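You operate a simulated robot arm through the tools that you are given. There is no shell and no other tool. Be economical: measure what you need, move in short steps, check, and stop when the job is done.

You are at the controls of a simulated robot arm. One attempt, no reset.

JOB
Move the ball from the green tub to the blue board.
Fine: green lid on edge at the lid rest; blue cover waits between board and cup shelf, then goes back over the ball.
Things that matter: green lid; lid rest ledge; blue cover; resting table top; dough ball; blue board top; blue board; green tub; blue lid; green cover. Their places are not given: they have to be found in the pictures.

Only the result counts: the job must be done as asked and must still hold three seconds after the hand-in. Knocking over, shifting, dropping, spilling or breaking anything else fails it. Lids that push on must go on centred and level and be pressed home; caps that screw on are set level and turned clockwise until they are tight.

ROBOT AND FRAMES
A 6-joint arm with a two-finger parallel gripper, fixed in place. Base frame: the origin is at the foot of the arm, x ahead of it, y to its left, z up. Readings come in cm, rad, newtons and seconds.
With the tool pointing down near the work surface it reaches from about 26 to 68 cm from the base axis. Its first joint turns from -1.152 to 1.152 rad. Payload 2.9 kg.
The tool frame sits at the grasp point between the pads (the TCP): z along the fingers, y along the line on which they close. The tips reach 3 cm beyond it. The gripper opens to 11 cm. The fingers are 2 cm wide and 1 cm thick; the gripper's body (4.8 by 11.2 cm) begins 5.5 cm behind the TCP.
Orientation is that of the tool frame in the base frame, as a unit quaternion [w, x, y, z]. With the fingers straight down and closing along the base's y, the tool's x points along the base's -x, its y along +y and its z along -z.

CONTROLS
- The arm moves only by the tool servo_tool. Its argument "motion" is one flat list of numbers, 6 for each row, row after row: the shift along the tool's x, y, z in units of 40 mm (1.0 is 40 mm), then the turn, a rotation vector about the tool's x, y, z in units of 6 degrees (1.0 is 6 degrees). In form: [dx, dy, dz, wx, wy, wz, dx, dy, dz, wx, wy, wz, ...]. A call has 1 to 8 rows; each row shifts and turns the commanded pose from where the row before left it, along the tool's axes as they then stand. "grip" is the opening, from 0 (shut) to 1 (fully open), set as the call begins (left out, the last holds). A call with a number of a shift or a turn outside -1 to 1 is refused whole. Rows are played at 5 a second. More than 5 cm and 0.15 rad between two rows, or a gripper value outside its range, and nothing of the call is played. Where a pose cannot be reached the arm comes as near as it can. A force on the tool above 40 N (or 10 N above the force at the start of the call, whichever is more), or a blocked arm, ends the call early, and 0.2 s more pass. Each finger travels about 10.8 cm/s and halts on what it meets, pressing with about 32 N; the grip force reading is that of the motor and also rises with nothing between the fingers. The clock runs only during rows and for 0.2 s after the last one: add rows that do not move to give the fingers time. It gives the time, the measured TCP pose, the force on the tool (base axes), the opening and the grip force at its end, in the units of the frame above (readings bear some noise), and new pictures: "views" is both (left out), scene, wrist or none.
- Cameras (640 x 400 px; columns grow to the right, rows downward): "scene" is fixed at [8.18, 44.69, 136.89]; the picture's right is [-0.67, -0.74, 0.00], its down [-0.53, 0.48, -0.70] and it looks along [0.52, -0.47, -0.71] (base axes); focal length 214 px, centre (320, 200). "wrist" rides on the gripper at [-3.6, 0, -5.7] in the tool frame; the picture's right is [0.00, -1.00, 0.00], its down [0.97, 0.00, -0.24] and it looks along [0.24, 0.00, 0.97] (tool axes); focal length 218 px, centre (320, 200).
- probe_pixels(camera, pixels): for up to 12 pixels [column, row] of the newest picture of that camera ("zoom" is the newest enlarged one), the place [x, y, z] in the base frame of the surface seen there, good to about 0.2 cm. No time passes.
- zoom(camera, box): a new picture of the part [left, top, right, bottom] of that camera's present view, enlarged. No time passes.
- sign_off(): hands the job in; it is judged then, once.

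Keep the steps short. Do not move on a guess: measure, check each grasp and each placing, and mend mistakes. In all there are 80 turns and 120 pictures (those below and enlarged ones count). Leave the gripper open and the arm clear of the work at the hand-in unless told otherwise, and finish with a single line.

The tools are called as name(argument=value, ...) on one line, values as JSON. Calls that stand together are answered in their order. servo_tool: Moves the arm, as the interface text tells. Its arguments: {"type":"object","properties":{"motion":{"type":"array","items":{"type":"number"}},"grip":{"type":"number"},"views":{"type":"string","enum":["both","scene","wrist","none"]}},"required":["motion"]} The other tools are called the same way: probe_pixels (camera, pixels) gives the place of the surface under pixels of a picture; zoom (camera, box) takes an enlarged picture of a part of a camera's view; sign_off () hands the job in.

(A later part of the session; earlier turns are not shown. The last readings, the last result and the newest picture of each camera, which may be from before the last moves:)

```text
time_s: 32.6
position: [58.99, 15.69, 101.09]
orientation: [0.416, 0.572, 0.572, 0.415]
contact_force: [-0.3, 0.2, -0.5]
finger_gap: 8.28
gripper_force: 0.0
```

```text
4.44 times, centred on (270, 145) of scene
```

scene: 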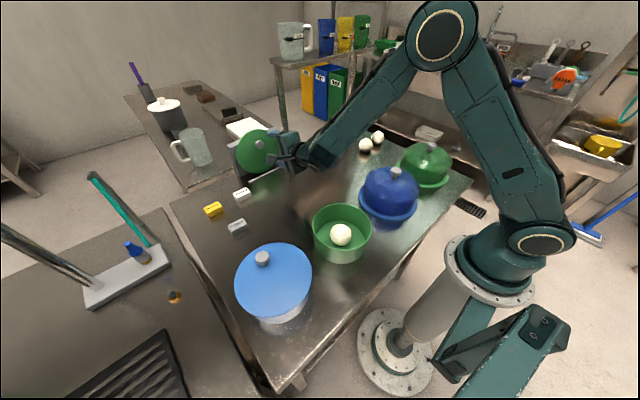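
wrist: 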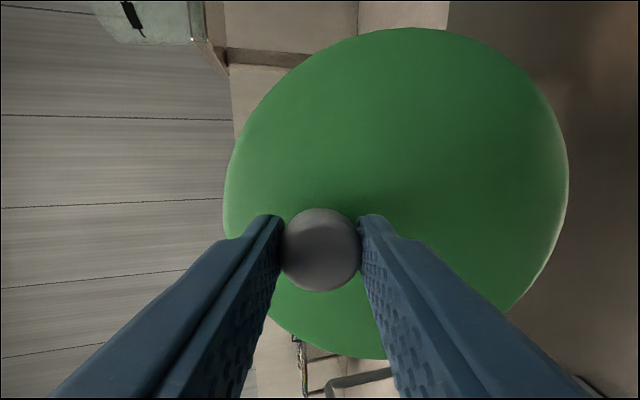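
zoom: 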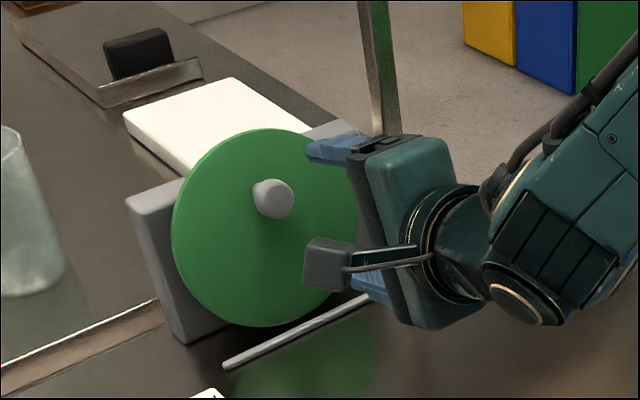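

The green lid leans securely on its rest. I raise the arm, back away, and turn the tool to point down again.

servo_tool(motion=[0, 0.35, -0.8, 0, 0, 0, 0, 0.35, -0.8, 0, 0, 0, 0, 0.35, -0.8, 0, 0, 0, 0, 0.35, -0.8, 0, 0, 0, 0, 0.35, -0.8, 0, 0, 0, 0, 0.35, -0.8, 0, 0, 0, 0, 0, 0, 1, 0, 0, 0, 0, 0, 1, 0, 0], views="none")

servo_tool(motion=[0, 0, 0, 1, 0, 0, 0, 0, 0, 1, 0, 0, 0, 0, 0, 1, 0, 0, 0, 0, 0, 1, 0, 0, 0, 0, 0, 1, 0, 0, 0, 0, 0, 1, 0, 0, 0, 0, 0, 1, 0, 0, 0, 0, 0, 1, 0, 0], views="none")

servo_tool(motion=[0, 0, 0, 1, 0, 0, 0, 0, 0, 1, 0, 0, 0, 0, 0, 0, 0, 0], views="none")

```text
time_s: 34.4
position: [43.12, 15.74, 114.72]
orientation: [0.353, 0.613, 0.612, 0.354]
contact_force: [1.3, 0.3, -0.8]
finger_gap: 8.24
gripper_force: 0.0
```

```text
time_s: 36.2
position: [43.28, 15.71, 114.92]
orientation: [0.073, 0.704, 0.703, 0.073]
contact_force: [-0.2, 0.0, 0.2]
finger_gap: 8.23
gripper_force: 0.2
```

```text
time_s: 37.0
position: [43.43, 15.79, 114.98]
orientation: [0.0, 0.707, 0.707, 0.0]
contact_force: [-0.1, -0.1, -0.4]
finger_gap: 8.24
gripper_force: 0.1
```

The tool points down again. I move above the blue cover's knob at about (31, −6.8).

servo_tool(motion=[-0.807, -0.443, 0.1, 0, 0, 0, -0.807, -0.443, 0.1, 0, 0, 0, -0.807, -0.443, 0.1, 0, 0, 0, -0.807, -0.443, 0.1, 0, 0, 0, -0.807, -0.443, 0.1, 0, 0, 0, -0.807, -0.443, 0.2, 0, 0, 0, -0.807, -0.443, 0.2, 0, 0, 0, 0, 0, 0, 0, 0, 0], views="both")

zoom(camera="scene", box=[200, 110, 360, 210])

```text
time_s: 38.8
position: [30.93, -6.75, 111.38]
orientation: [0.001, 0.707, 0.707, 0.0]
contact_force: [-0.3, 0.0, 0.3]
finger_gap: 8.24
gripper_force: 0.0
```

scene: 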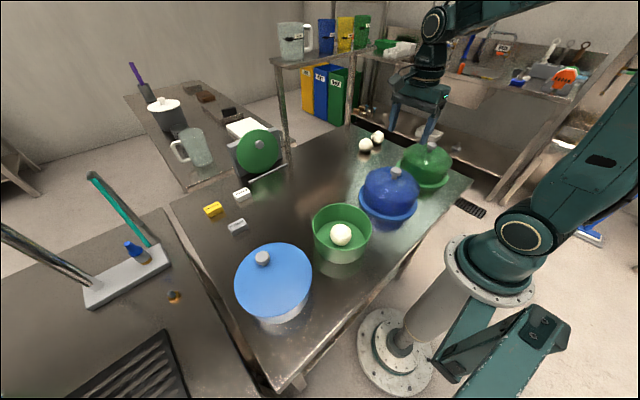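
wrist: 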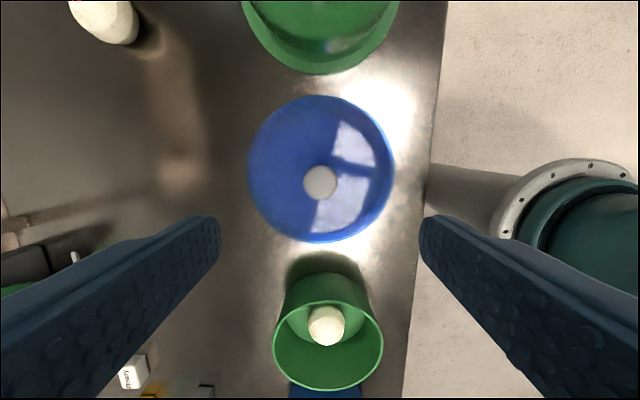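

```text
4.00 times, centred on (280, 160) of scene
```

zoom: 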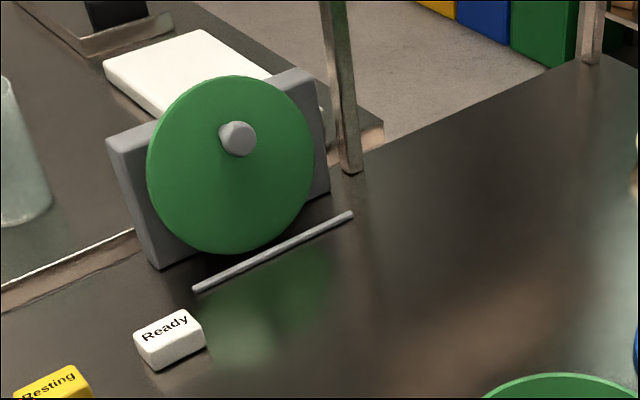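

The lid stands well. Now I probe the cover's knob and rim and the ball in the wrist view.

probe_pixels(camera="wrist", pixels=[[320, 183], [306, 183], [334, 183], [320, 169], [320, 197], [250, 165], [391, 165], [320, 99], [320, 240], [326, 325], [110, 15]])

probe_pixels(camera="scene", pixels=[[397, 171], [340, 233], [366, 145], [377, 137], [320, 150], [340, 165], [360, 200], [365, 190]])

zoom(camera="wrist", box=[230, 80, 410, 260])

```text
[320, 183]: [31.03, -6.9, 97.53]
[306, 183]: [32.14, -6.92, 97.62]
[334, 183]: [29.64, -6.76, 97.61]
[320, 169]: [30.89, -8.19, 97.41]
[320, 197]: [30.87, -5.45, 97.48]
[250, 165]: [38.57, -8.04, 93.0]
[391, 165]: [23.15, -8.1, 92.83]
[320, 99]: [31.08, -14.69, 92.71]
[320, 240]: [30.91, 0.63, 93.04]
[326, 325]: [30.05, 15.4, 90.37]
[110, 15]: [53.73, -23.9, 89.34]
```

```text
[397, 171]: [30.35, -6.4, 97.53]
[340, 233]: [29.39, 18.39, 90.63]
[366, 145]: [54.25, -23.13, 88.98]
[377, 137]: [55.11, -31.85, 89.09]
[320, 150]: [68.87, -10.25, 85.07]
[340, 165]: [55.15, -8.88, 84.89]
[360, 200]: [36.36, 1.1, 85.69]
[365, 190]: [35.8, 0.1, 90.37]
```

```text
2.22 times, centred on (320, 170) of wrist
```

zoom: 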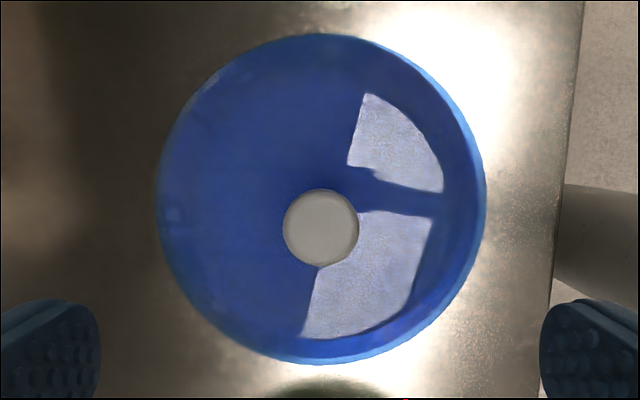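

The cover's knob is at (30.95, −6.85) with its top at 97.5. I go down to TCP z≈98.55 and close on it.

servo_tool(motion=[-0.02, 0, 0.7, 0, 0, 0, 0, 0, 0.7, 0, 0, 0, 0, 0, 0.7, 0, 0, 0, 0, 0, 0.6, 0, 0, 0, 0, 0, 0.3, 0, 0, 0, 0, 0, 0.2, 0, 0, 0, 0, 0, 0, 0, 0, 0], grip=0.6, views="none")

servo_tool(motion=[0, 0, 0, 0, 0, 0, 0, 0, 0, 0, 0, 0, 0, 0, 0, 0, 0, 0, 0, 0, 0, 0, 0, 0], grip=0, views="wrist")

zoom(camera="scene", box=[350, 150, 430, 230])

```text
time_s: 40.4
position: [30.92, -7.06, 98.69]
orientation: [0.0, 0.708, 0.706, 0.0]
contact_force: [0.3, 0.0, 0.7]
finger_gap: 6.57
gripper_force: 0.1
```

```text
time_s: 41.4
position: [31.02, -6.99, 98.6]
orientation: [0.0, 0.707, 0.707, 0.0]
contact_force: [-0.1, -0.1, -0.8]
finger_gap: 3.05
gripper_force: 32.8
```

wrist: 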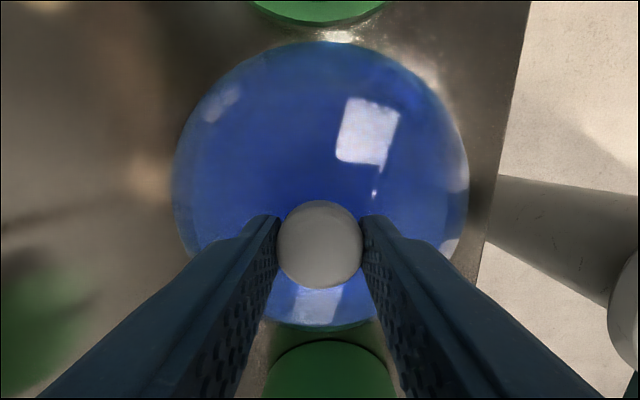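

```text
5.00 times, centred on (390, 190) of scene
```

zoom: 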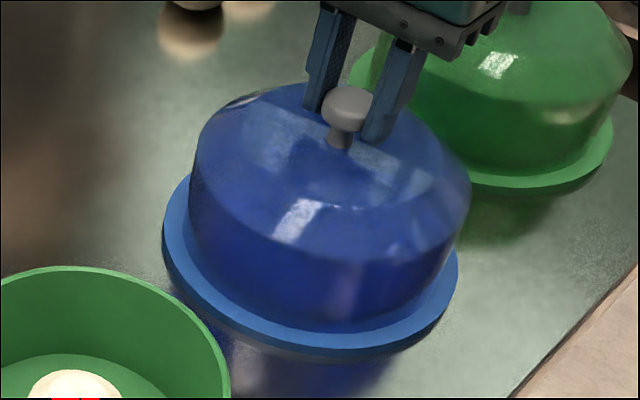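

The grip is good (gap 3.05). I lift the cover straight up slowly, then check for slip.

servo_tool(motion=[0, 0, -0.05, 0, 0, 0, 0, 0, -0.1, 0, 0, 0, 0, 0, -0.2, 0, 0, 0, 0, 0, -0.4, 0, 0, 0, 0, 0, -0.5, 0, 0, 0, 0, 0, -0.6, 0, 0, 0, 0, 0, -0.6, 0, 0, 0, 0, 0, 0, 0, 0, 0], views="both")

probe_pixels(camera="scene", pixels=[[388, 190], [370, 195], [400, 200], [385, 215]])

```text
time_s: 43.2
position: [30.98, -7.16, 108.43]
orientation: [0.0, 0.707, 0.707, 0.0]
contact_force: [0.0, -0.5, -1.0]
finger_gap: 3.08
gripper_force: 32.4
```

scene: 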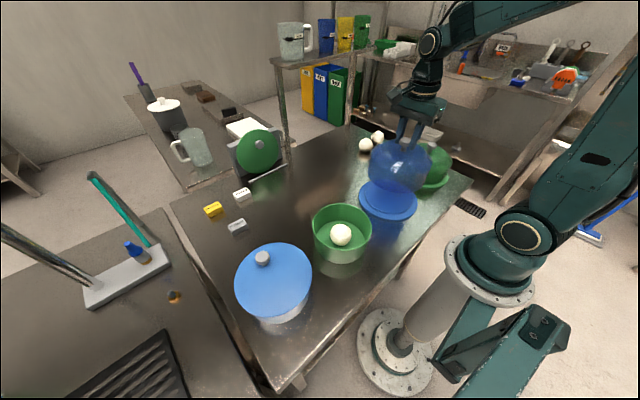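
wrist: 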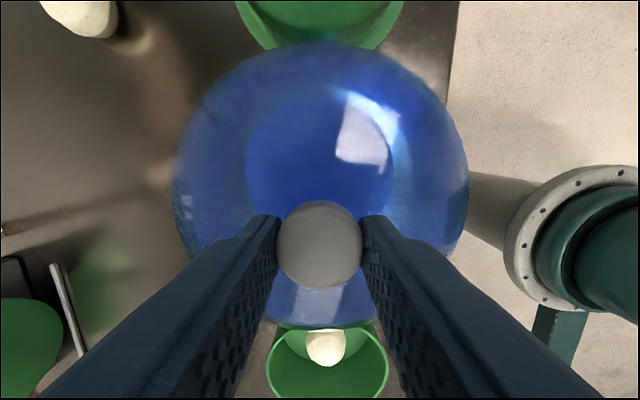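

```text
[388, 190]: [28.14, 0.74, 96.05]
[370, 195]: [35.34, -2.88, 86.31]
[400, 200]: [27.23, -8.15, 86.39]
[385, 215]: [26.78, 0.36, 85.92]
```

The cover is held with no slip, and the board (top z≈86.3) is empty. I carry the cover ahead to x≈54, halfway between the board and the cup shelf.

servo_tool(motion=[0, 0.5, 0, 0, 0, 0, 0, 0.7, 0, 0, 0, 0, 0, 0.8, 0, 0, 0, 0, 0, 0.85, 0, 0, 0, 0, 0, 0.85, 0, 0, 0, 0, 0, 0.8, 0, 0, 0, 0, 0, 0.7, 0, 0, 0, 0, 0, 0.5, 0, 0, 0, 0], views="scene")

servo_tool(motion=[0, 0, 0.5, 0, 0, 0, 0, 0, 0.7, 0, 0, 0, 0, 0, 0.7, 0, 0, 0, 0, 0, 0.45, 0, 0, 0, 0, 0, 0.2, 0, 0, 0, 0, 0, 0, 0, 0, 0], views="scene")

```text
time_s: 45.0
position: [53.74, -7.1, 108.35]
orientation: [0.0, 0.707, 0.707, 0.001]
contact_force: [-0.5, 0.4, -1.4]
finger_gap: 3.05
gripper_force: 32.0
```

scene: 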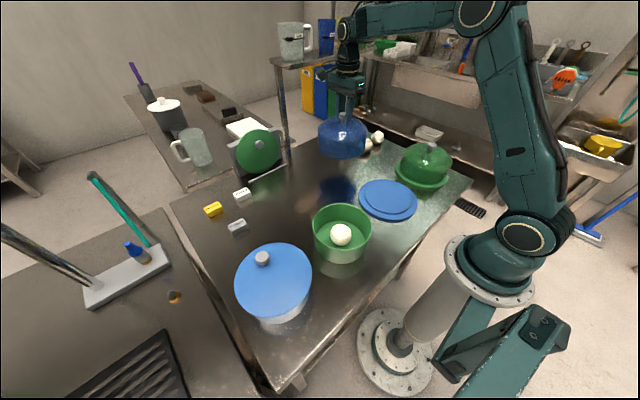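

```text
time_s: 46.4
position: [53.55, -7.12, 98.0]
orientation: [0.0, 0.707, 0.708, 0.0]
contact_force: [-0.2, 0.9, -1.5]
finger_gap: 3.09
gripper_force: 31.6
```

scene: 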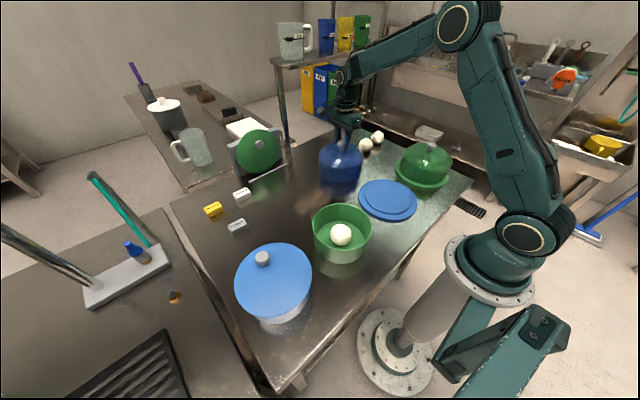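

There is no contact yet at z=98.0. I creep down in 2 mm steps until the table carries the cover.

servo_tool(motion=[0, 0, 0.05, 0, 0, 0, 0, 0, 0, 0, 0, 0], views="none")

servo_tool(motion=[0, 0, 0.04, 0, 0, 0, 0, 0, 0, 0, 0, 0], views="none")

zoom(camera="scene", box=[300, 120, 440, 230])

```text
time_s: 47.0
position: [53.58, -6.93, 97.82]
orientation: [-0.001, 0.707, 0.707, 0.0]
contact_force: [-0.2, -0.3, -1.3]
finger_gap: 3.06
gripper_force: 32.3
```

```text
time_s: 47.6
position: [53.7, -7.09, 97.63]
orientation: [0.0, 0.707, 0.707, 0.0]
contact_force: [-0.8, -1.0, 1.4]
finger_gap: 3.05
gripper_force: 32.1
```

```text
3.64 times, centred on (370, 175) of scene
```

zoom: 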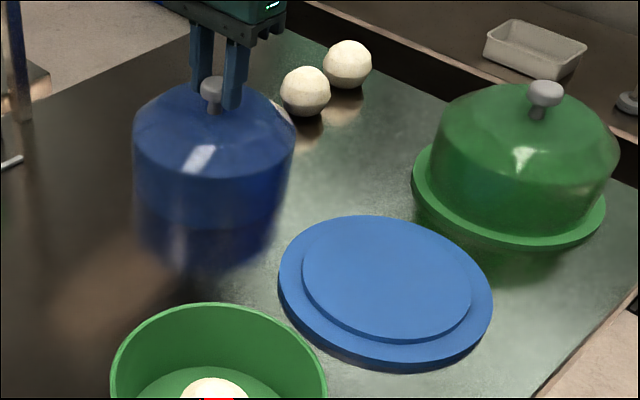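

Contact is starting: the force turned from −1.3 to +1.4 N. I go down 1 mm more and release. I note that the board has a raised disc the cover must fit around when it goes back.

servo_tool(motion=[0, 0, 0.02, 0, 0, 0, 0, 0, 0, 0, 0, 0], views="none")

servo_tool(motion=[0, 0, 0, 0, 0, 0, 0, 0, 0, 0, 0, 0, 0, 0, 0, 0, 0, 0], grip=0.6, views="none")

servo_tool(motion=[0, 0, -0.3, 0, 0, 0, 0, 0, -0.6, 0, 0, 0, 0, 0, -0.6, 0, 0, 0, 0, 0, -0.7, 0, 0, 0, 0, 0, -0.7, 0, 0, 0, 0, 0, -0.6, 0, 0, 0, 0, 0, 0, 0, 0, 0], views="both")

```text
time_s: 48.2
position: [53.76, -6.94, 97.87]
orientation: [0.001, 0.707, 0.707, 0.002]
contact_force: [0.1, -1.1, 8.0]
finger_gap: 3.08
gripper_force: 32.6
```

```text
time_s: 49.0
position: [53.6, -7.11, 97.73]
orientation: [0.0, 0.707, 0.707, 0.0]
contact_force: [-0.9, 0.3, 0.6]
finger_gap: 6.61
gripper_force: 0.0
```

```text
time_s: 50.6
position: [53.7, -7.0, 111.72]
orientation: [0.0, 0.708, 0.706, 0.0]
contact_force: [-0.3, -0.1, 0.4]
finger_gap: 6.62
gripper_force: 0.0
```

scene: 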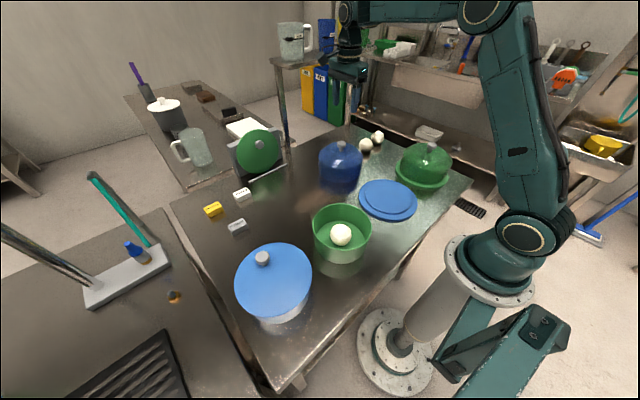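
wrist: 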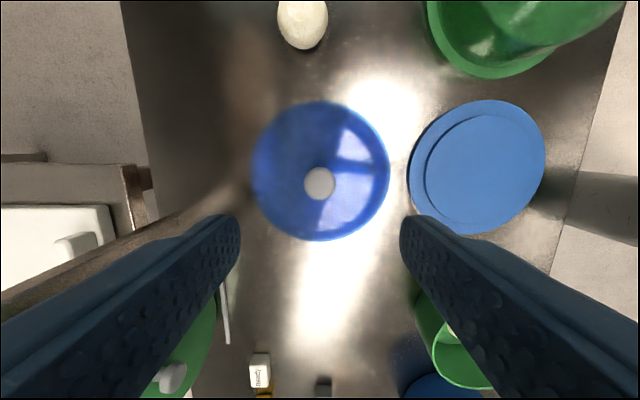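

The cover stands upright on the table. I go above the green tub to measure the ball.

servo_tool(motion=[0.75, -0.74, 0, 0, 0, 0, 0.75, -0.74, 0, 0, 0, 0, 0.75, -0.74, 0, 0, 0, 0, 0.75, -0.74, 0, 0, 0, 0, 0.75, -0.74, 0, 0, 0, 0, 0.75, -0.74, 0, 0, 0, 0, 0.75, -0.74, 0, 0, 0, 0, 0.7, -0.74, 0, 0, 0, 0], grip=0.8, views="wrist")

zoom(camera="wrist", box=[230, 80, 410, 260])

```text
time_s: 52.4
position: [29.83, 17.08, 111.59]
orientation: [0.0, 0.707, 0.707, 0.0]
contact_force: [0.1, 0.0, -0.4]
finger_gap: 8.8
gripper_force: 0.1
```

wrist: 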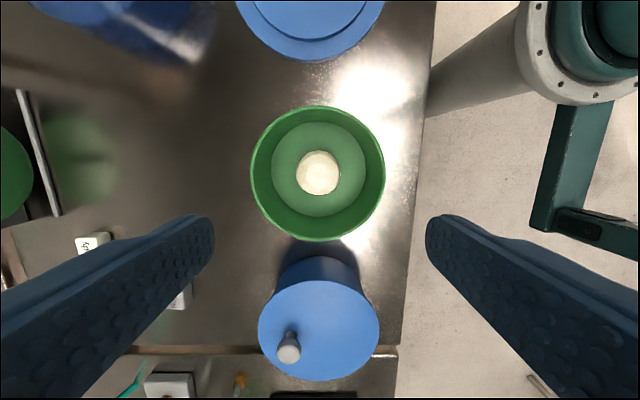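

```text
2.22 times, centred on (320, 170) of wrist
```

zoom: 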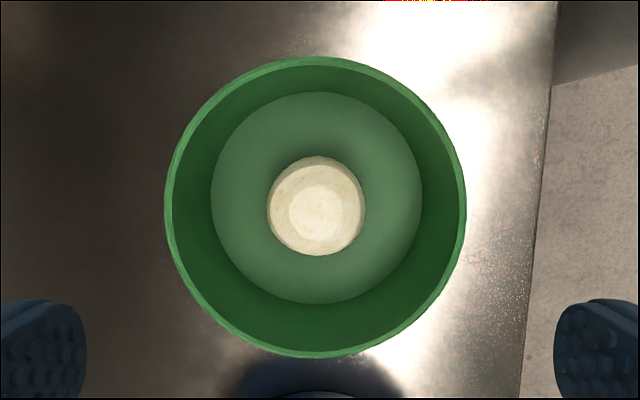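

probe_pixels(camera="zoom", pixels=[[316, 205], [273, 205], [360, 205], [316, 162], [316, 250], [240, 200], [400, 200], [168, 205], [463, 205], [316, 62], [316, 353], [316, 290]])

probe_pixels(camera="scene", pixels=[[388, 200], [370, 205], [398, 190], [388, 182], [412, 200], [375, 187]])

```text
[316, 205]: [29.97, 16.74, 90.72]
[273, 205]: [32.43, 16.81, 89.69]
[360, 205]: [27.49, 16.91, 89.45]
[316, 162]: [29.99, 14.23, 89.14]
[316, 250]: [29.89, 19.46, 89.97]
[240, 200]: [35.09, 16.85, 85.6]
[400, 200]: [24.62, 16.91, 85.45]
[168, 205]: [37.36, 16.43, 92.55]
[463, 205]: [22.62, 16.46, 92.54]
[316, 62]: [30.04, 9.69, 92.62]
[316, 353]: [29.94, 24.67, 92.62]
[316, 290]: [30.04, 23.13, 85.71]
```

```text
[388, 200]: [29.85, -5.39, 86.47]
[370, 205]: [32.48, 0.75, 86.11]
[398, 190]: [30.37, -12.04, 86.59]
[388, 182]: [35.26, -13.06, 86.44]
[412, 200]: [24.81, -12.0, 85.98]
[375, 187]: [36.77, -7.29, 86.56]
```

The ball is centred at (29.95, 16.85), spans z 85.6–90.7 and is about 5.2 cm wide. I go down with a 7 cm opening to TCP z≈90, with the tips above the tub floor.

servo_tool(motion=[-0.05, 0.03, 0.8, 0, 0, 0, 0, 0, 0.9, 0, 0, 0, 0, 0, 0.9, 0, 0, 0, 0, 0, 0.9, 0, 0, 0, 0, 0, 0.9, 0, 0, 0, 0, 0, 0.7, 0, 0, 0, 0, 0, 0.3, 0, 0, 0, 0, 0, 0, 0, 0, 0], grip=0.65, views="wrist")

```text
time_s: 54.2
position: [30.11, 16.81, 89.97]
orientation: [0.0, 0.707, 0.707, 0.0]
contact_force: [0.7, 0.0, 0.7]
finger_gap: 7.17
gripper_force: 0.2
```

wrist: 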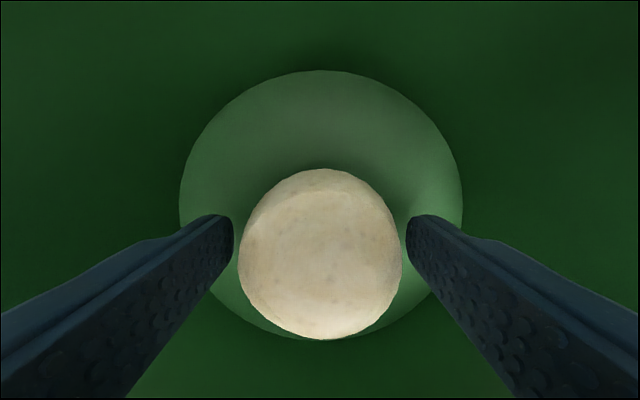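

The ball sits between the fingers. I close gently toward about 4.6 cm and read the gap.

servo_tool(motion=[0, 0, 0, 0, 0, 0, 0, 0, 0, 0, 0, 0, 0, 0, 0, 0, 0, 0], grip=0.42, views="wrist")

```text
time_s: 55.0
position: [29.98, 16.79, 89.9]
orientation: [0.0, 0.707, 0.708, 0.0]
contact_force: [-0.7, 0.9, -0.2]
finger_gap: 5.63
gripper_force: 32.6
```

wrist: 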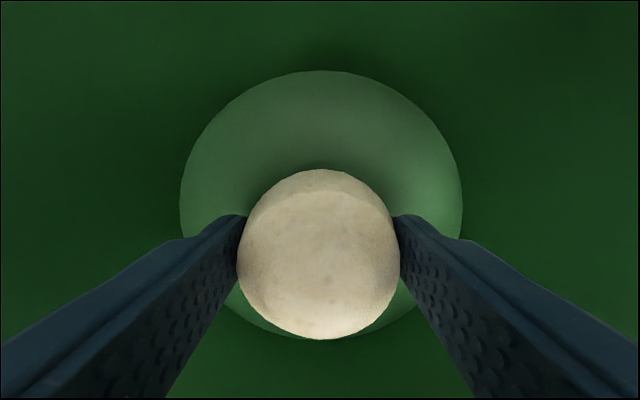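

The ball is held at 5.63 cm. I lift it straight out of the tub.

servo_tool(motion=[0, 0, -0.1, 0, 0, 0, 0, 0, -0.3, 0, 0, 0, 0, 0, -0.5, 0, 0, 0, 0, 0, -0.6, 0, 0, 0, 0, 0, -0.7, 0, 0, 0, 0, 0, -0.7, 0, 0, 0, 0, 0, -0.6, 0, 0, 0, 0, 0, 0, 0, 0, 0], views="both")

```text
time_s: 56.8
position: [30.12, 16.61, 104.08]
orientation: [0.0, 0.707, 0.707, 0.0]
contact_force: [-0.4, 0.2, -1.2]
finger_gap: 5.61
gripper_force: 32.2
```

scene: 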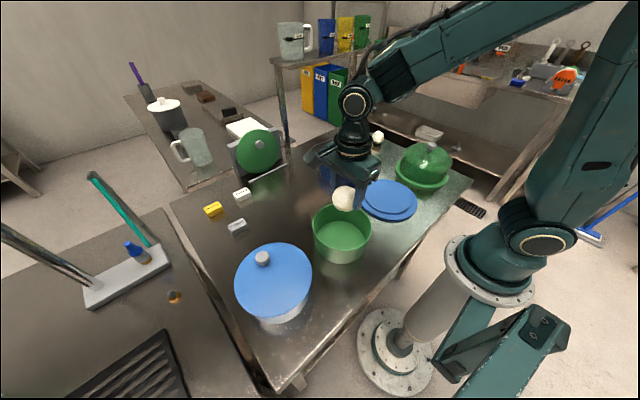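
wrist: 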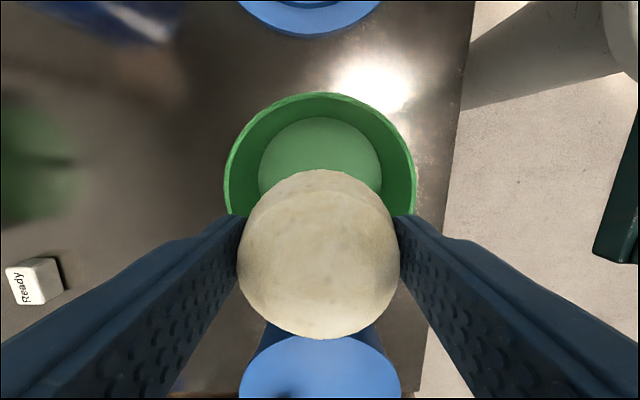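

The ball is secure. I carry it over the board's centre at (30.95, −7.0).

servo_tool(motion=[-0.5, 0.03, 0, 0, 0, 0, -0.7, 0.03, 0, 0, 0, 0, -0.85, 0.03, 0, 0, 0, 0, -0.9, 0.03, 0, 0, 0, 0, -0.9, 0.03, 0, 0, 0, 0, -0.85, 0.03, 0, 0, 0, 0, -0.7, 0.03, 0, 0, 0, 0, -0.5, 0.02, 0, 0, 0, 0], views="wrist")

probe_pixels(camera="wrist", pixels=[[320, 110], [320, 130], [260, 150], [380, 150], [320, 80]])

```text
time_s: 58.6
position: [30.87, -6.93, 104.08]
orientation: [0.0, 0.707, 0.707, 0.0]
contact_force: [-0.2, 0.2, -1.1]
finger_gap: 5.62
gripper_force: 32.2
```

wrist: 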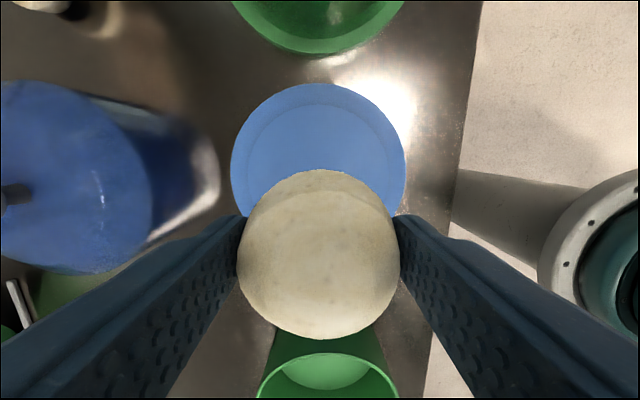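

```text
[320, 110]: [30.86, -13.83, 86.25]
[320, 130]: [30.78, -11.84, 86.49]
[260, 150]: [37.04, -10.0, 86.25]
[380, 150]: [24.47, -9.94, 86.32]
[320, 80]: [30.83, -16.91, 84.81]
```

The board is centred under the ball. I lower it to just above the disc.

servo_tool(motion=[0, 0, 0.6, 0, 0, 0, 0, 0, 0.8, 0, 0, 0, 0, 0, 0.8, 0, 0, 0, 0, 0, 0.6, 0, 0, 0, 0, 0, 0.3, 0, 0, 0, 0, 0, 0.13, 0, 0, 0, 0, 0, 0, 0, 0, 0], views="none")

servo_tool(motion=[0, 0, 0.05, 0, 0, 0, 0, 0, 0, 0, 0, 0], views="scene")

zoom(camera="scene", box=[345, 150, 435, 230])

```text
time_s: 60.2
position: [30.84, -6.98, 91.24]
orientation: [0.001, 0.707, 0.707, 0.0]
contact_force: [0.5, 0.0, -1.4]
finger_gap: 5.6
gripper_force: 32.1
```

```text
time_s: 60.8
position: [30.93, -6.86, 91.13]
orientation: [0.0, 0.707, 0.707, 0.0]
contact_force: [-0.2, 1.2, -1.9]
finger_gap: 5.6
gripper_force: 31.5
```

scene: 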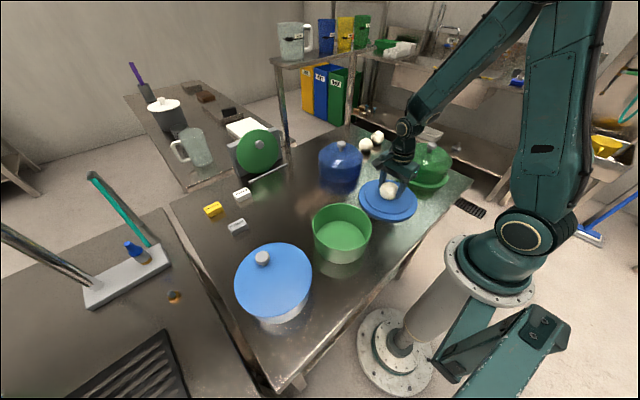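

```text
5.00 times, centred on (390, 190) of scene
```

zoom: 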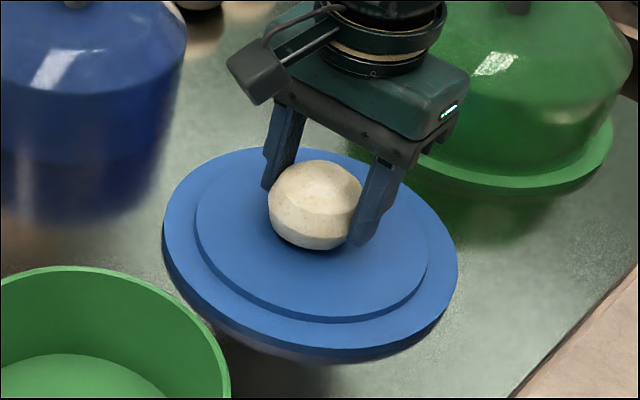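

Nearly down. I creep by about 1.5 mm per step until contact force shows.

servo_tool(motion=[0, 0, 0.04, 0, 0, 0, 0, 0, 0, 0, 0, 0], views="none")

servo_tool(motion=[0, 0, 0.03, 0, 0, 0, 0, 0, 0, 0, 0, 0], views="none")

```text
time_s: 61.4
position: [31.12, -6.83, 91.02]
orientation: [0.0, 0.707, 0.707, 0.0]
contact_force: [0.4, -0.6, -1.8]
finger_gap: 5.62
gripper_force: 32.3
```

```text
time_s: 62.0
position: [30.94, -6.97, 90.84]
orientation: [0.0, 0.708, 0.707, 0.001]
contact_force: [-4.3, 0.2, 25.3]
finger_gap: 5.64
gripper_force: 32.0
```

The ball touches the board. I ease the pressure and open just enough to free the ball.

servo_tool(motion=[0, 0, -0.015, 0, 0, 0, 0, 0, 0, 0, 0, 0], views="none")

servo_tool(motion=[0, 0, 0, 0, 0, 0, 0, 0, 0, 0, 0, 0, 0, 0, 0, 0, 0, 0], grip=0.7, views="wrist")

```text
time_s: 62.6
position: [31.14, -6.97, 90.76]
orientation: [0.001, 0.707, 0.707, 0.001]
contact_force: [-1.5, 1.1, 20.9]
finger_gap: 5.61
gripper_force: 32.0
```

```text
time_s: 63.4
position: [31.0, -6.92, 90.82]
orientation: [0.0, 0.707, 0.707, 0.0]
contact_force: [0.1, -0.6, -0.7]
finger_gap: 7.7
gripper_force: 0.1
```

wrist: 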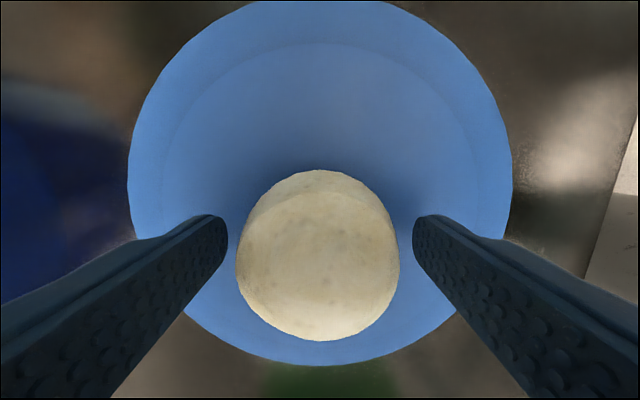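

The ball is free between the open fingers. I raise the hand straight up and check that the ball stays put.

servo_tool(motion=[0, 0, -0.3, 0, 0, 0, 0, 0, -0.6, 0, 0, 0, 0, 0, -0.8, 0, 0, 0, 0, 0, -0.9, 0, 0, 0, 0, 0, -0.9, 0, 0, 0, 0, 0, -0.9, 0, 0, 0, 0, 0, -0.8, 0, 0, 0, 0, 0, 0, 0, 0, 0], views="wrist")

zoom(camera="wrist", box=[230, 80, 410, 260])

probe_pixels(camera="zoom", pixels=[[318, 205], [270, 205], [365, 205], [318, 160], [318, 250], [180, 150], [460, 150], [318, 50], [140, 180], [500, 180]])

```text
time_s: 65.2
position: [31.12, -6.83, 111.47]
orientation: [0.0, 0.707, 0.707, 0.0]
contact_force: [0.0, -0.2, -0.9]
finger_gap: 7.68
gripper_force: 0.0
```

wrist: 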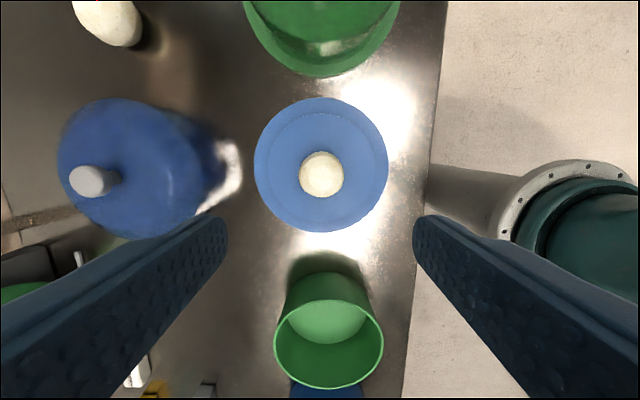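

```text
2.22 times, centred on (320, 170) of wrist
```

zoom: 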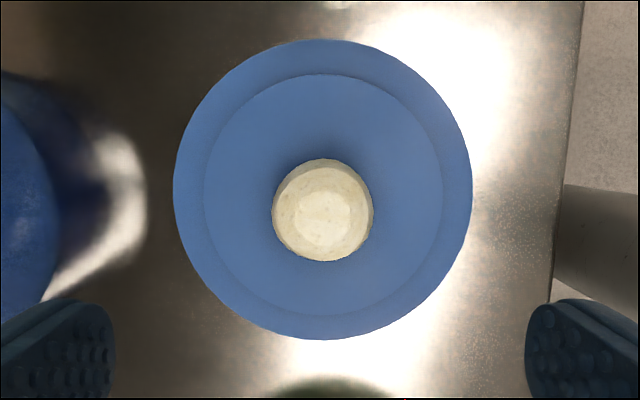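

```text
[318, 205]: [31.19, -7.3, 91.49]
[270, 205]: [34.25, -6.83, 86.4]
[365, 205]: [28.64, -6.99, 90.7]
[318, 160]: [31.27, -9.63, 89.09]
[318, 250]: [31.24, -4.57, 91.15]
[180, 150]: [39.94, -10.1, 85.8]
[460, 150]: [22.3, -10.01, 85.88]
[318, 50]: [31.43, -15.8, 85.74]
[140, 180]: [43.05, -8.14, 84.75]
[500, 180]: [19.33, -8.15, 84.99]
```

The ball sits centred on the disc. I measure the disc and board edges to get the board centre for the cover, then go over to the cover.

probe_pixels(camera="zoom", pixels=[[210, 195], [438, 195], [323, 79], [323, 308], [240, 112], [406, 112], [240, 278], [406, 278], [177, 190], [469, 190], [323, 42], [323, 336]])

servo_tool(motion=[0, 0.5, 0, 0, 0, 0, 0, 0.7, 0, 0, 0, 0, 0, 0.8, 0, 0, 0, 0, 0, 0.85, 0, 0, 0, 0, 0, 0.85, 0, 0, 0, 0, 0, 0.8, 0, 0, 0, 0, 0, 0.7, 0, 0, 0, 0, 0, 0.45, 0, 0, 0, 0], grip=0.6, views="wrist")

zoom(camera="wrist", box=[230, 80, 410, 260])

probe_pixels(camera="wrist", pixels=[[320, 183], [308, 183], [332, 183], [320, 172], [320, 195]])

```text
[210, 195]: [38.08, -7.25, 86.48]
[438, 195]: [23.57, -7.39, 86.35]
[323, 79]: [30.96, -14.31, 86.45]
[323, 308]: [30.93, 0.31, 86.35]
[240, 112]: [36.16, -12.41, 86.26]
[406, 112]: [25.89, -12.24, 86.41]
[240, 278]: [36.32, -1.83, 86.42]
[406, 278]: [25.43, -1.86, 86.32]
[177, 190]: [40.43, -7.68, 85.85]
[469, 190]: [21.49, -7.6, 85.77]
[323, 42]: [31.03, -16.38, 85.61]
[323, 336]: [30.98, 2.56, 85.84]
```

```text
time_s: 67.0
position: [53.68, -6.9, 111.48]
orientation: [0.0, 0.707, 0.707, 0.0]
contact_force: [-0.4, -0.3, -0.7]
finger_gap: 6.57
gripper_force: 0.1
```

wrist: 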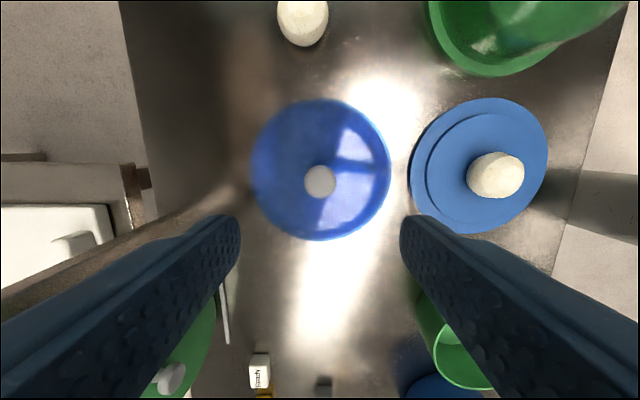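

```text
2.22 times, centred on (320, 170) of wrist
```

zoom: 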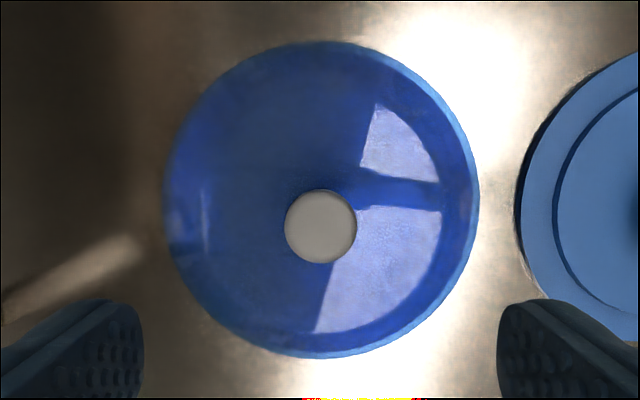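

```text
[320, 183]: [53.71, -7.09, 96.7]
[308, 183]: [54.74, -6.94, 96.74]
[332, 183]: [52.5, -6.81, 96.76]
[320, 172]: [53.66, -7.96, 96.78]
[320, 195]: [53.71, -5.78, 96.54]
```

The board centre is about (30.93, −6.95). The cover's knob is at (53.65, −6.9), straight below the TCP. I go down to z≈97.75 and grip.

servo_tool(motion=[0, 0, 0.7, 0, 0, 0, 0, 0, 0.8, 0, 0, 0, 0, 0, 0.8, 0, 0, 0, 0, 0, 0.6, 0, 0, 0, 0, 0, 0.33, 0, 0, 0, 0, 0, 0.2, 0, 0, 0, 0, 0, 0, 0, 0, 0], views="none")

servo_tool(motion=[0, 0, 0, 0, 0, 0, 0, 0, 0, 0, 0, 0, 0, 0, 0, 0, 0, 0, 0, 0, 0, 0, 0, 0], grip=0, views="wrist")

```text
time_s: 68.6
position: [53.79, -6.9, 97.99]
orientation: [-0.001, 0.707, 0.707, 0.0]
contact_force: [0.2, 0.2, -0.2]
finger_gap: 6.61
gripper_force: 0.1
```

```text
time_s: 69.6
position: [53.67, -6.94, 97.98]
orientation: [0.0, 0.707, 0.707, 0.0]
contact_force: [0.4, -1.0, -0.4]
finger_gap: 3.05
gripper_force: 32.5
```

wrist: 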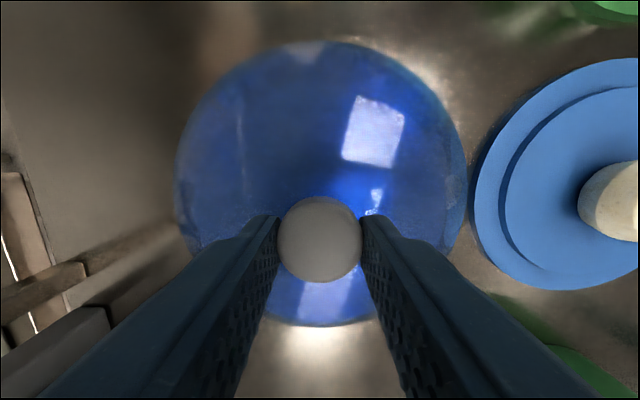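

The grip is firm at 3.05 cm. I lift the cover 12 cm so it clears the ball.

servo_tool(motion=[0, 0, -0.1, 0, 0, 0, 0, 0, -0.3, 0, 0, 0, 0, 0, -0.5, 0, 0, 0, 0, 0, -0.6, 0, 0, 0, 0, 0, -0.6, 0, 0, 0, 0, 0, -0.6, 0, 0, 0, 0, 0, -0.3, 0, 0, 0, 0, 0, 0, 0, 0, 0], views="none")

servo_tool(motion=[0, -0.5, 0, 0, 0, 0, 0, -0.7, 0, 0, 0, 0, 0, -0.8, 0, 0, 0, 0, 0, -0.85, 0, 0, 0, 0, 0, -0.85, 0, 0, 0, 0, 0, -0.8, 0, 0, 0, 0, 0, -0.7, 0, 0, 0, 0, 0, -0.48, 0, 0, 0, 0], views="none")

servo_tool(motion=[0, 0, 0, 0, 0, 0, 0, 0, 0, 0, 0, 0], views="both")

```text
time_s: 71.4
position: [53.73, -7.15, 109.71]
orientation: [0.0, 0.707, 0.708, 0.001]
contact_force: [0.0, 0.1, -1.6]
finger_gap: 3.05
gripper_force: 32.3
```

```text
time_s: 73.2
position: [30.82, -7.12, 109.57]
orientation: [0.0, 0.707, 0.707, 0.001]
contact_force: [0.8, 0.5, -0.7]
finger_gap: 3.07
gripper_force: 32.0
```

```text
time_s: 73.8
position: [30.78, -7.22, 109.62]
orientation: [0.0, 0.707, 0.707, 0.0]
contact_force: [0.1, 0.1, 0.3]
finger_gap: 3.06
gripper_force: 31.9
```

scene: 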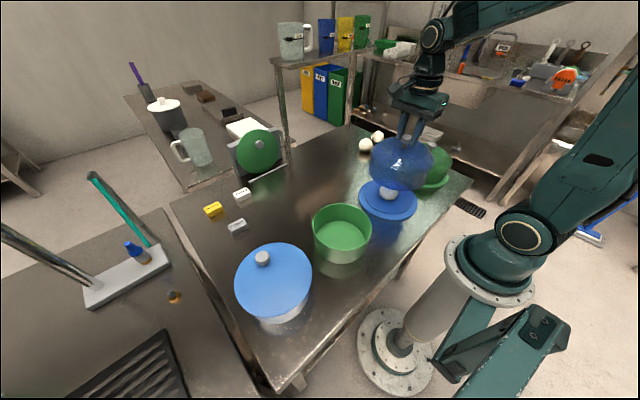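
wrist: 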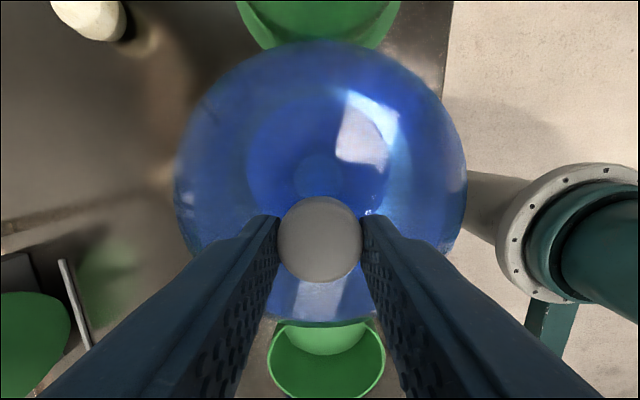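

The pose reads (30.8, −7.17); the target is (30.93, −6.95). I correct and read the pose several times to average out the noise.

servo_tool(motion=[0.05, 0.03, 0.5, 0, 0, 0, 0, 0, 0.5, 0, 0, 0, 0, 0, 0, 0, 0, 0], views="none")

servo_tool(motion=[0, 0, 0, 0, 0, 0], views="none")

servo_tool(motion=[0, 0, 0, 0, 0, 0], views="scene")

zoom(camera="scene", box=[345, 130, 445, 230])

```text
time_s: 74.6
position: [30.92, -6.54, 105.58]
orientation: [0.0, 0.708, 0.707, 0.0]
contact_force: [0.1, 0.1, -1.7]
finger_gap: 3.06
gripper_force: 32.3
```

```text
time_s: 75.0
position: [30.99, -6.71, 105.63]
orientation: [0.0, 0.707, 0.707, -0.001]
contact_force: [0.3, -1.0, -1.7]
finger_gap: 3.09
gripper_force: 31.9
```

```text
time_s: 75.4
position: [30.92, -6.74, 105.65]
orientation: [0.0, 0.706, 0.708, 0.0]
contact_force: [-0.3, 0.2, -1.2]
finger_gap: 3.06
gripper_force: 32.6
```

scene: 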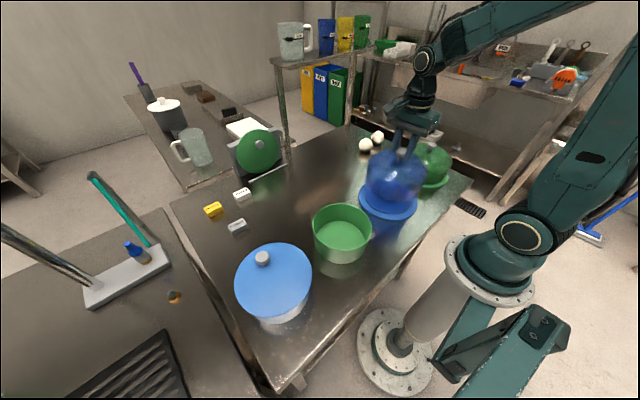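

```text
4.00 times, centred on (395, 180) of scene
```

zoom: 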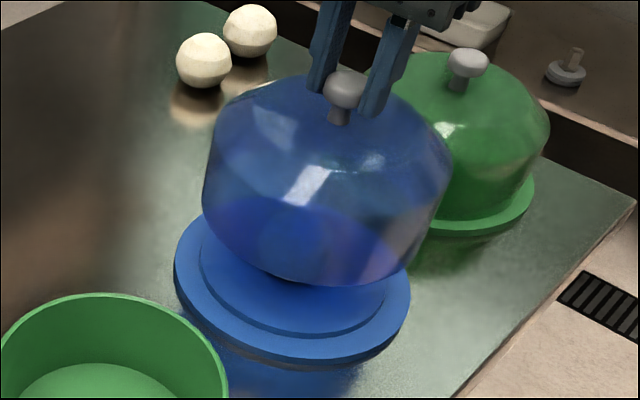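

The readings average y≈−6.68, so my y correction was too large: the first reading was noise. The cover was taken off at commanded y≈−6.87, so I undo that 0.2 cm and lower to just above the board for a close look.

servo_tool(motion=[-0.05, -0.01, 0.4, 0, 0, 0, 0, 0, 0.5, 0, 0, 0, 0, 0, 0.3, 0, 0, 0, 0, 0, 0.25, 0, 0, 0, 0, 0, 0, 0, 0, 0], views="scene")

zoom(camera="scene", box=[350, 150, 430, 230])

```text
time_s: 76.6
position: [31.09, -6.95, 99.95]
orientation: [0.0, 0.707, 0.708, 0.0]
contact_force: [0.0, 0.7, -1.9]
finger_gap: 3.06
gripper_force: 31.9
```

scene: 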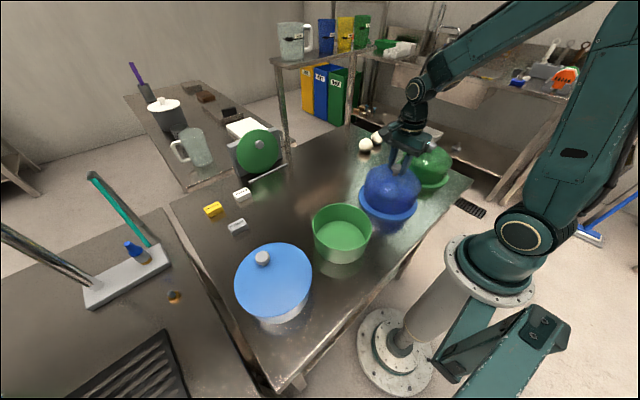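

```text
5.00 times, centred on (390, 190) of scene
```

zoom: 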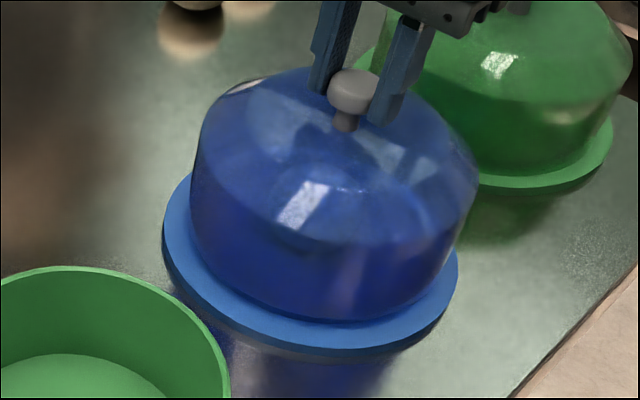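

The position matches the picture from before the lift. I lower the last centimetre in small steps while watching the force.

servo_tool(motion=[0, 0, 0.1, 0, 0, 0, 0, 0, 0.08, 0, 0, 0, 0, 0, 0, 0, 0, 0], views="none")

servo_tool(motion=[0, 0, 0.05, 0, 0, 0, 0, 0, 0, 0, 0, 0], views="none")

servo_tool(motion=[0, 0, 0.04, 0, 0, 0, 0, 0, 0, 0, 0, 0], views="none")

```text
time_s: 77.4
position: [30.87, -6.94, 99.2]
orientation: [0.001, 0.707, 0.708, 0.0]
contact_force: [0.0, 0.3, -1.4]
finger_gap: 3.06
gripper_force: 31.6
```

```text
time_s: 78.0
position: [31.02, -6.92, 99.13]
orientation: [0.0, 0.708, 0.707, 0.0]
contact_force: [0.5, 0.5, -1.8]
finger_gap: 3.08
gripper_force: 32.1
```

```text
time_s: 78.6
position: [30.89, -6.91, 98.93]
orientation: [0.0, 0.707, 0.708, 0.0]
contact_force: [0.3, 0.1, -1.5]
finger_gap: 3.09
gripper_force: 31.9
```

The cover's rim is already below the disc top with no contact, so it fits around the disc. I go on to the ledge.

servo_tool(motion=[0, 0, 0.03, 0, 0, 0, 0, 0, 0, 0, 0, 0], views="none")

servo_tool(motion=[0, 0, 0.03, 0, 0, 0, 0, 0, 0, 0, 0, 0], views="scene")

zoom(camera="scene", box=[350, 150, 430, 230])

```text
time_s: 79.2
position: [30.98, -6.93, 98.89]
orientation: [0.0, 0.707, 0.707, 0.0]
contact_force: [0.5, 0.4, -1.4]
finger_gap: 3.06
gripper_force: 31.8
```

```text
time_s: 79.8
position: [30.92, -7.0, 98.75]
orientation: [0.001, 0.707, 0.707, 0.0]
contact_force: [-5.3, -1.5, 18.9]
finger_gap: 3.05
gripper_force: 32.2
```

scene: 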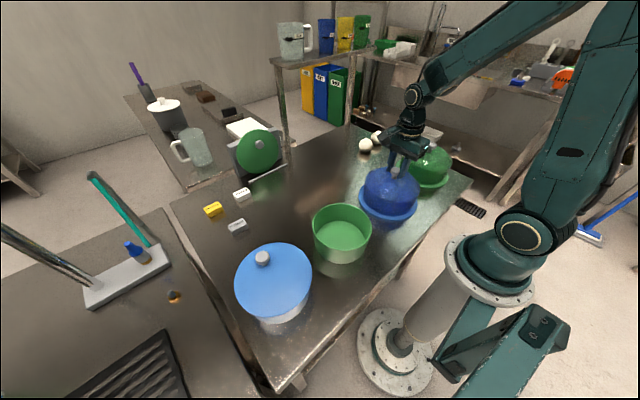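

```text
5.00 times, centred on (390, 190) of scene
```

zoom: 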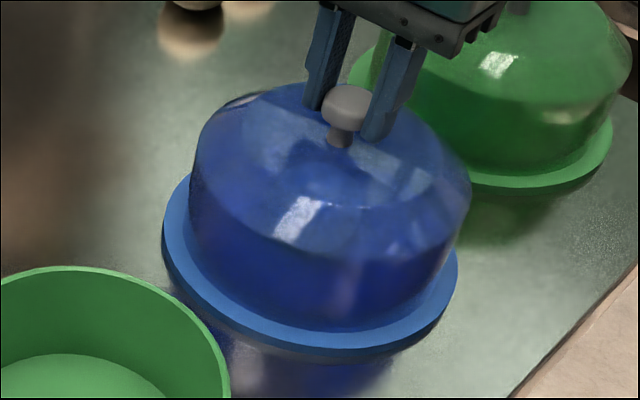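

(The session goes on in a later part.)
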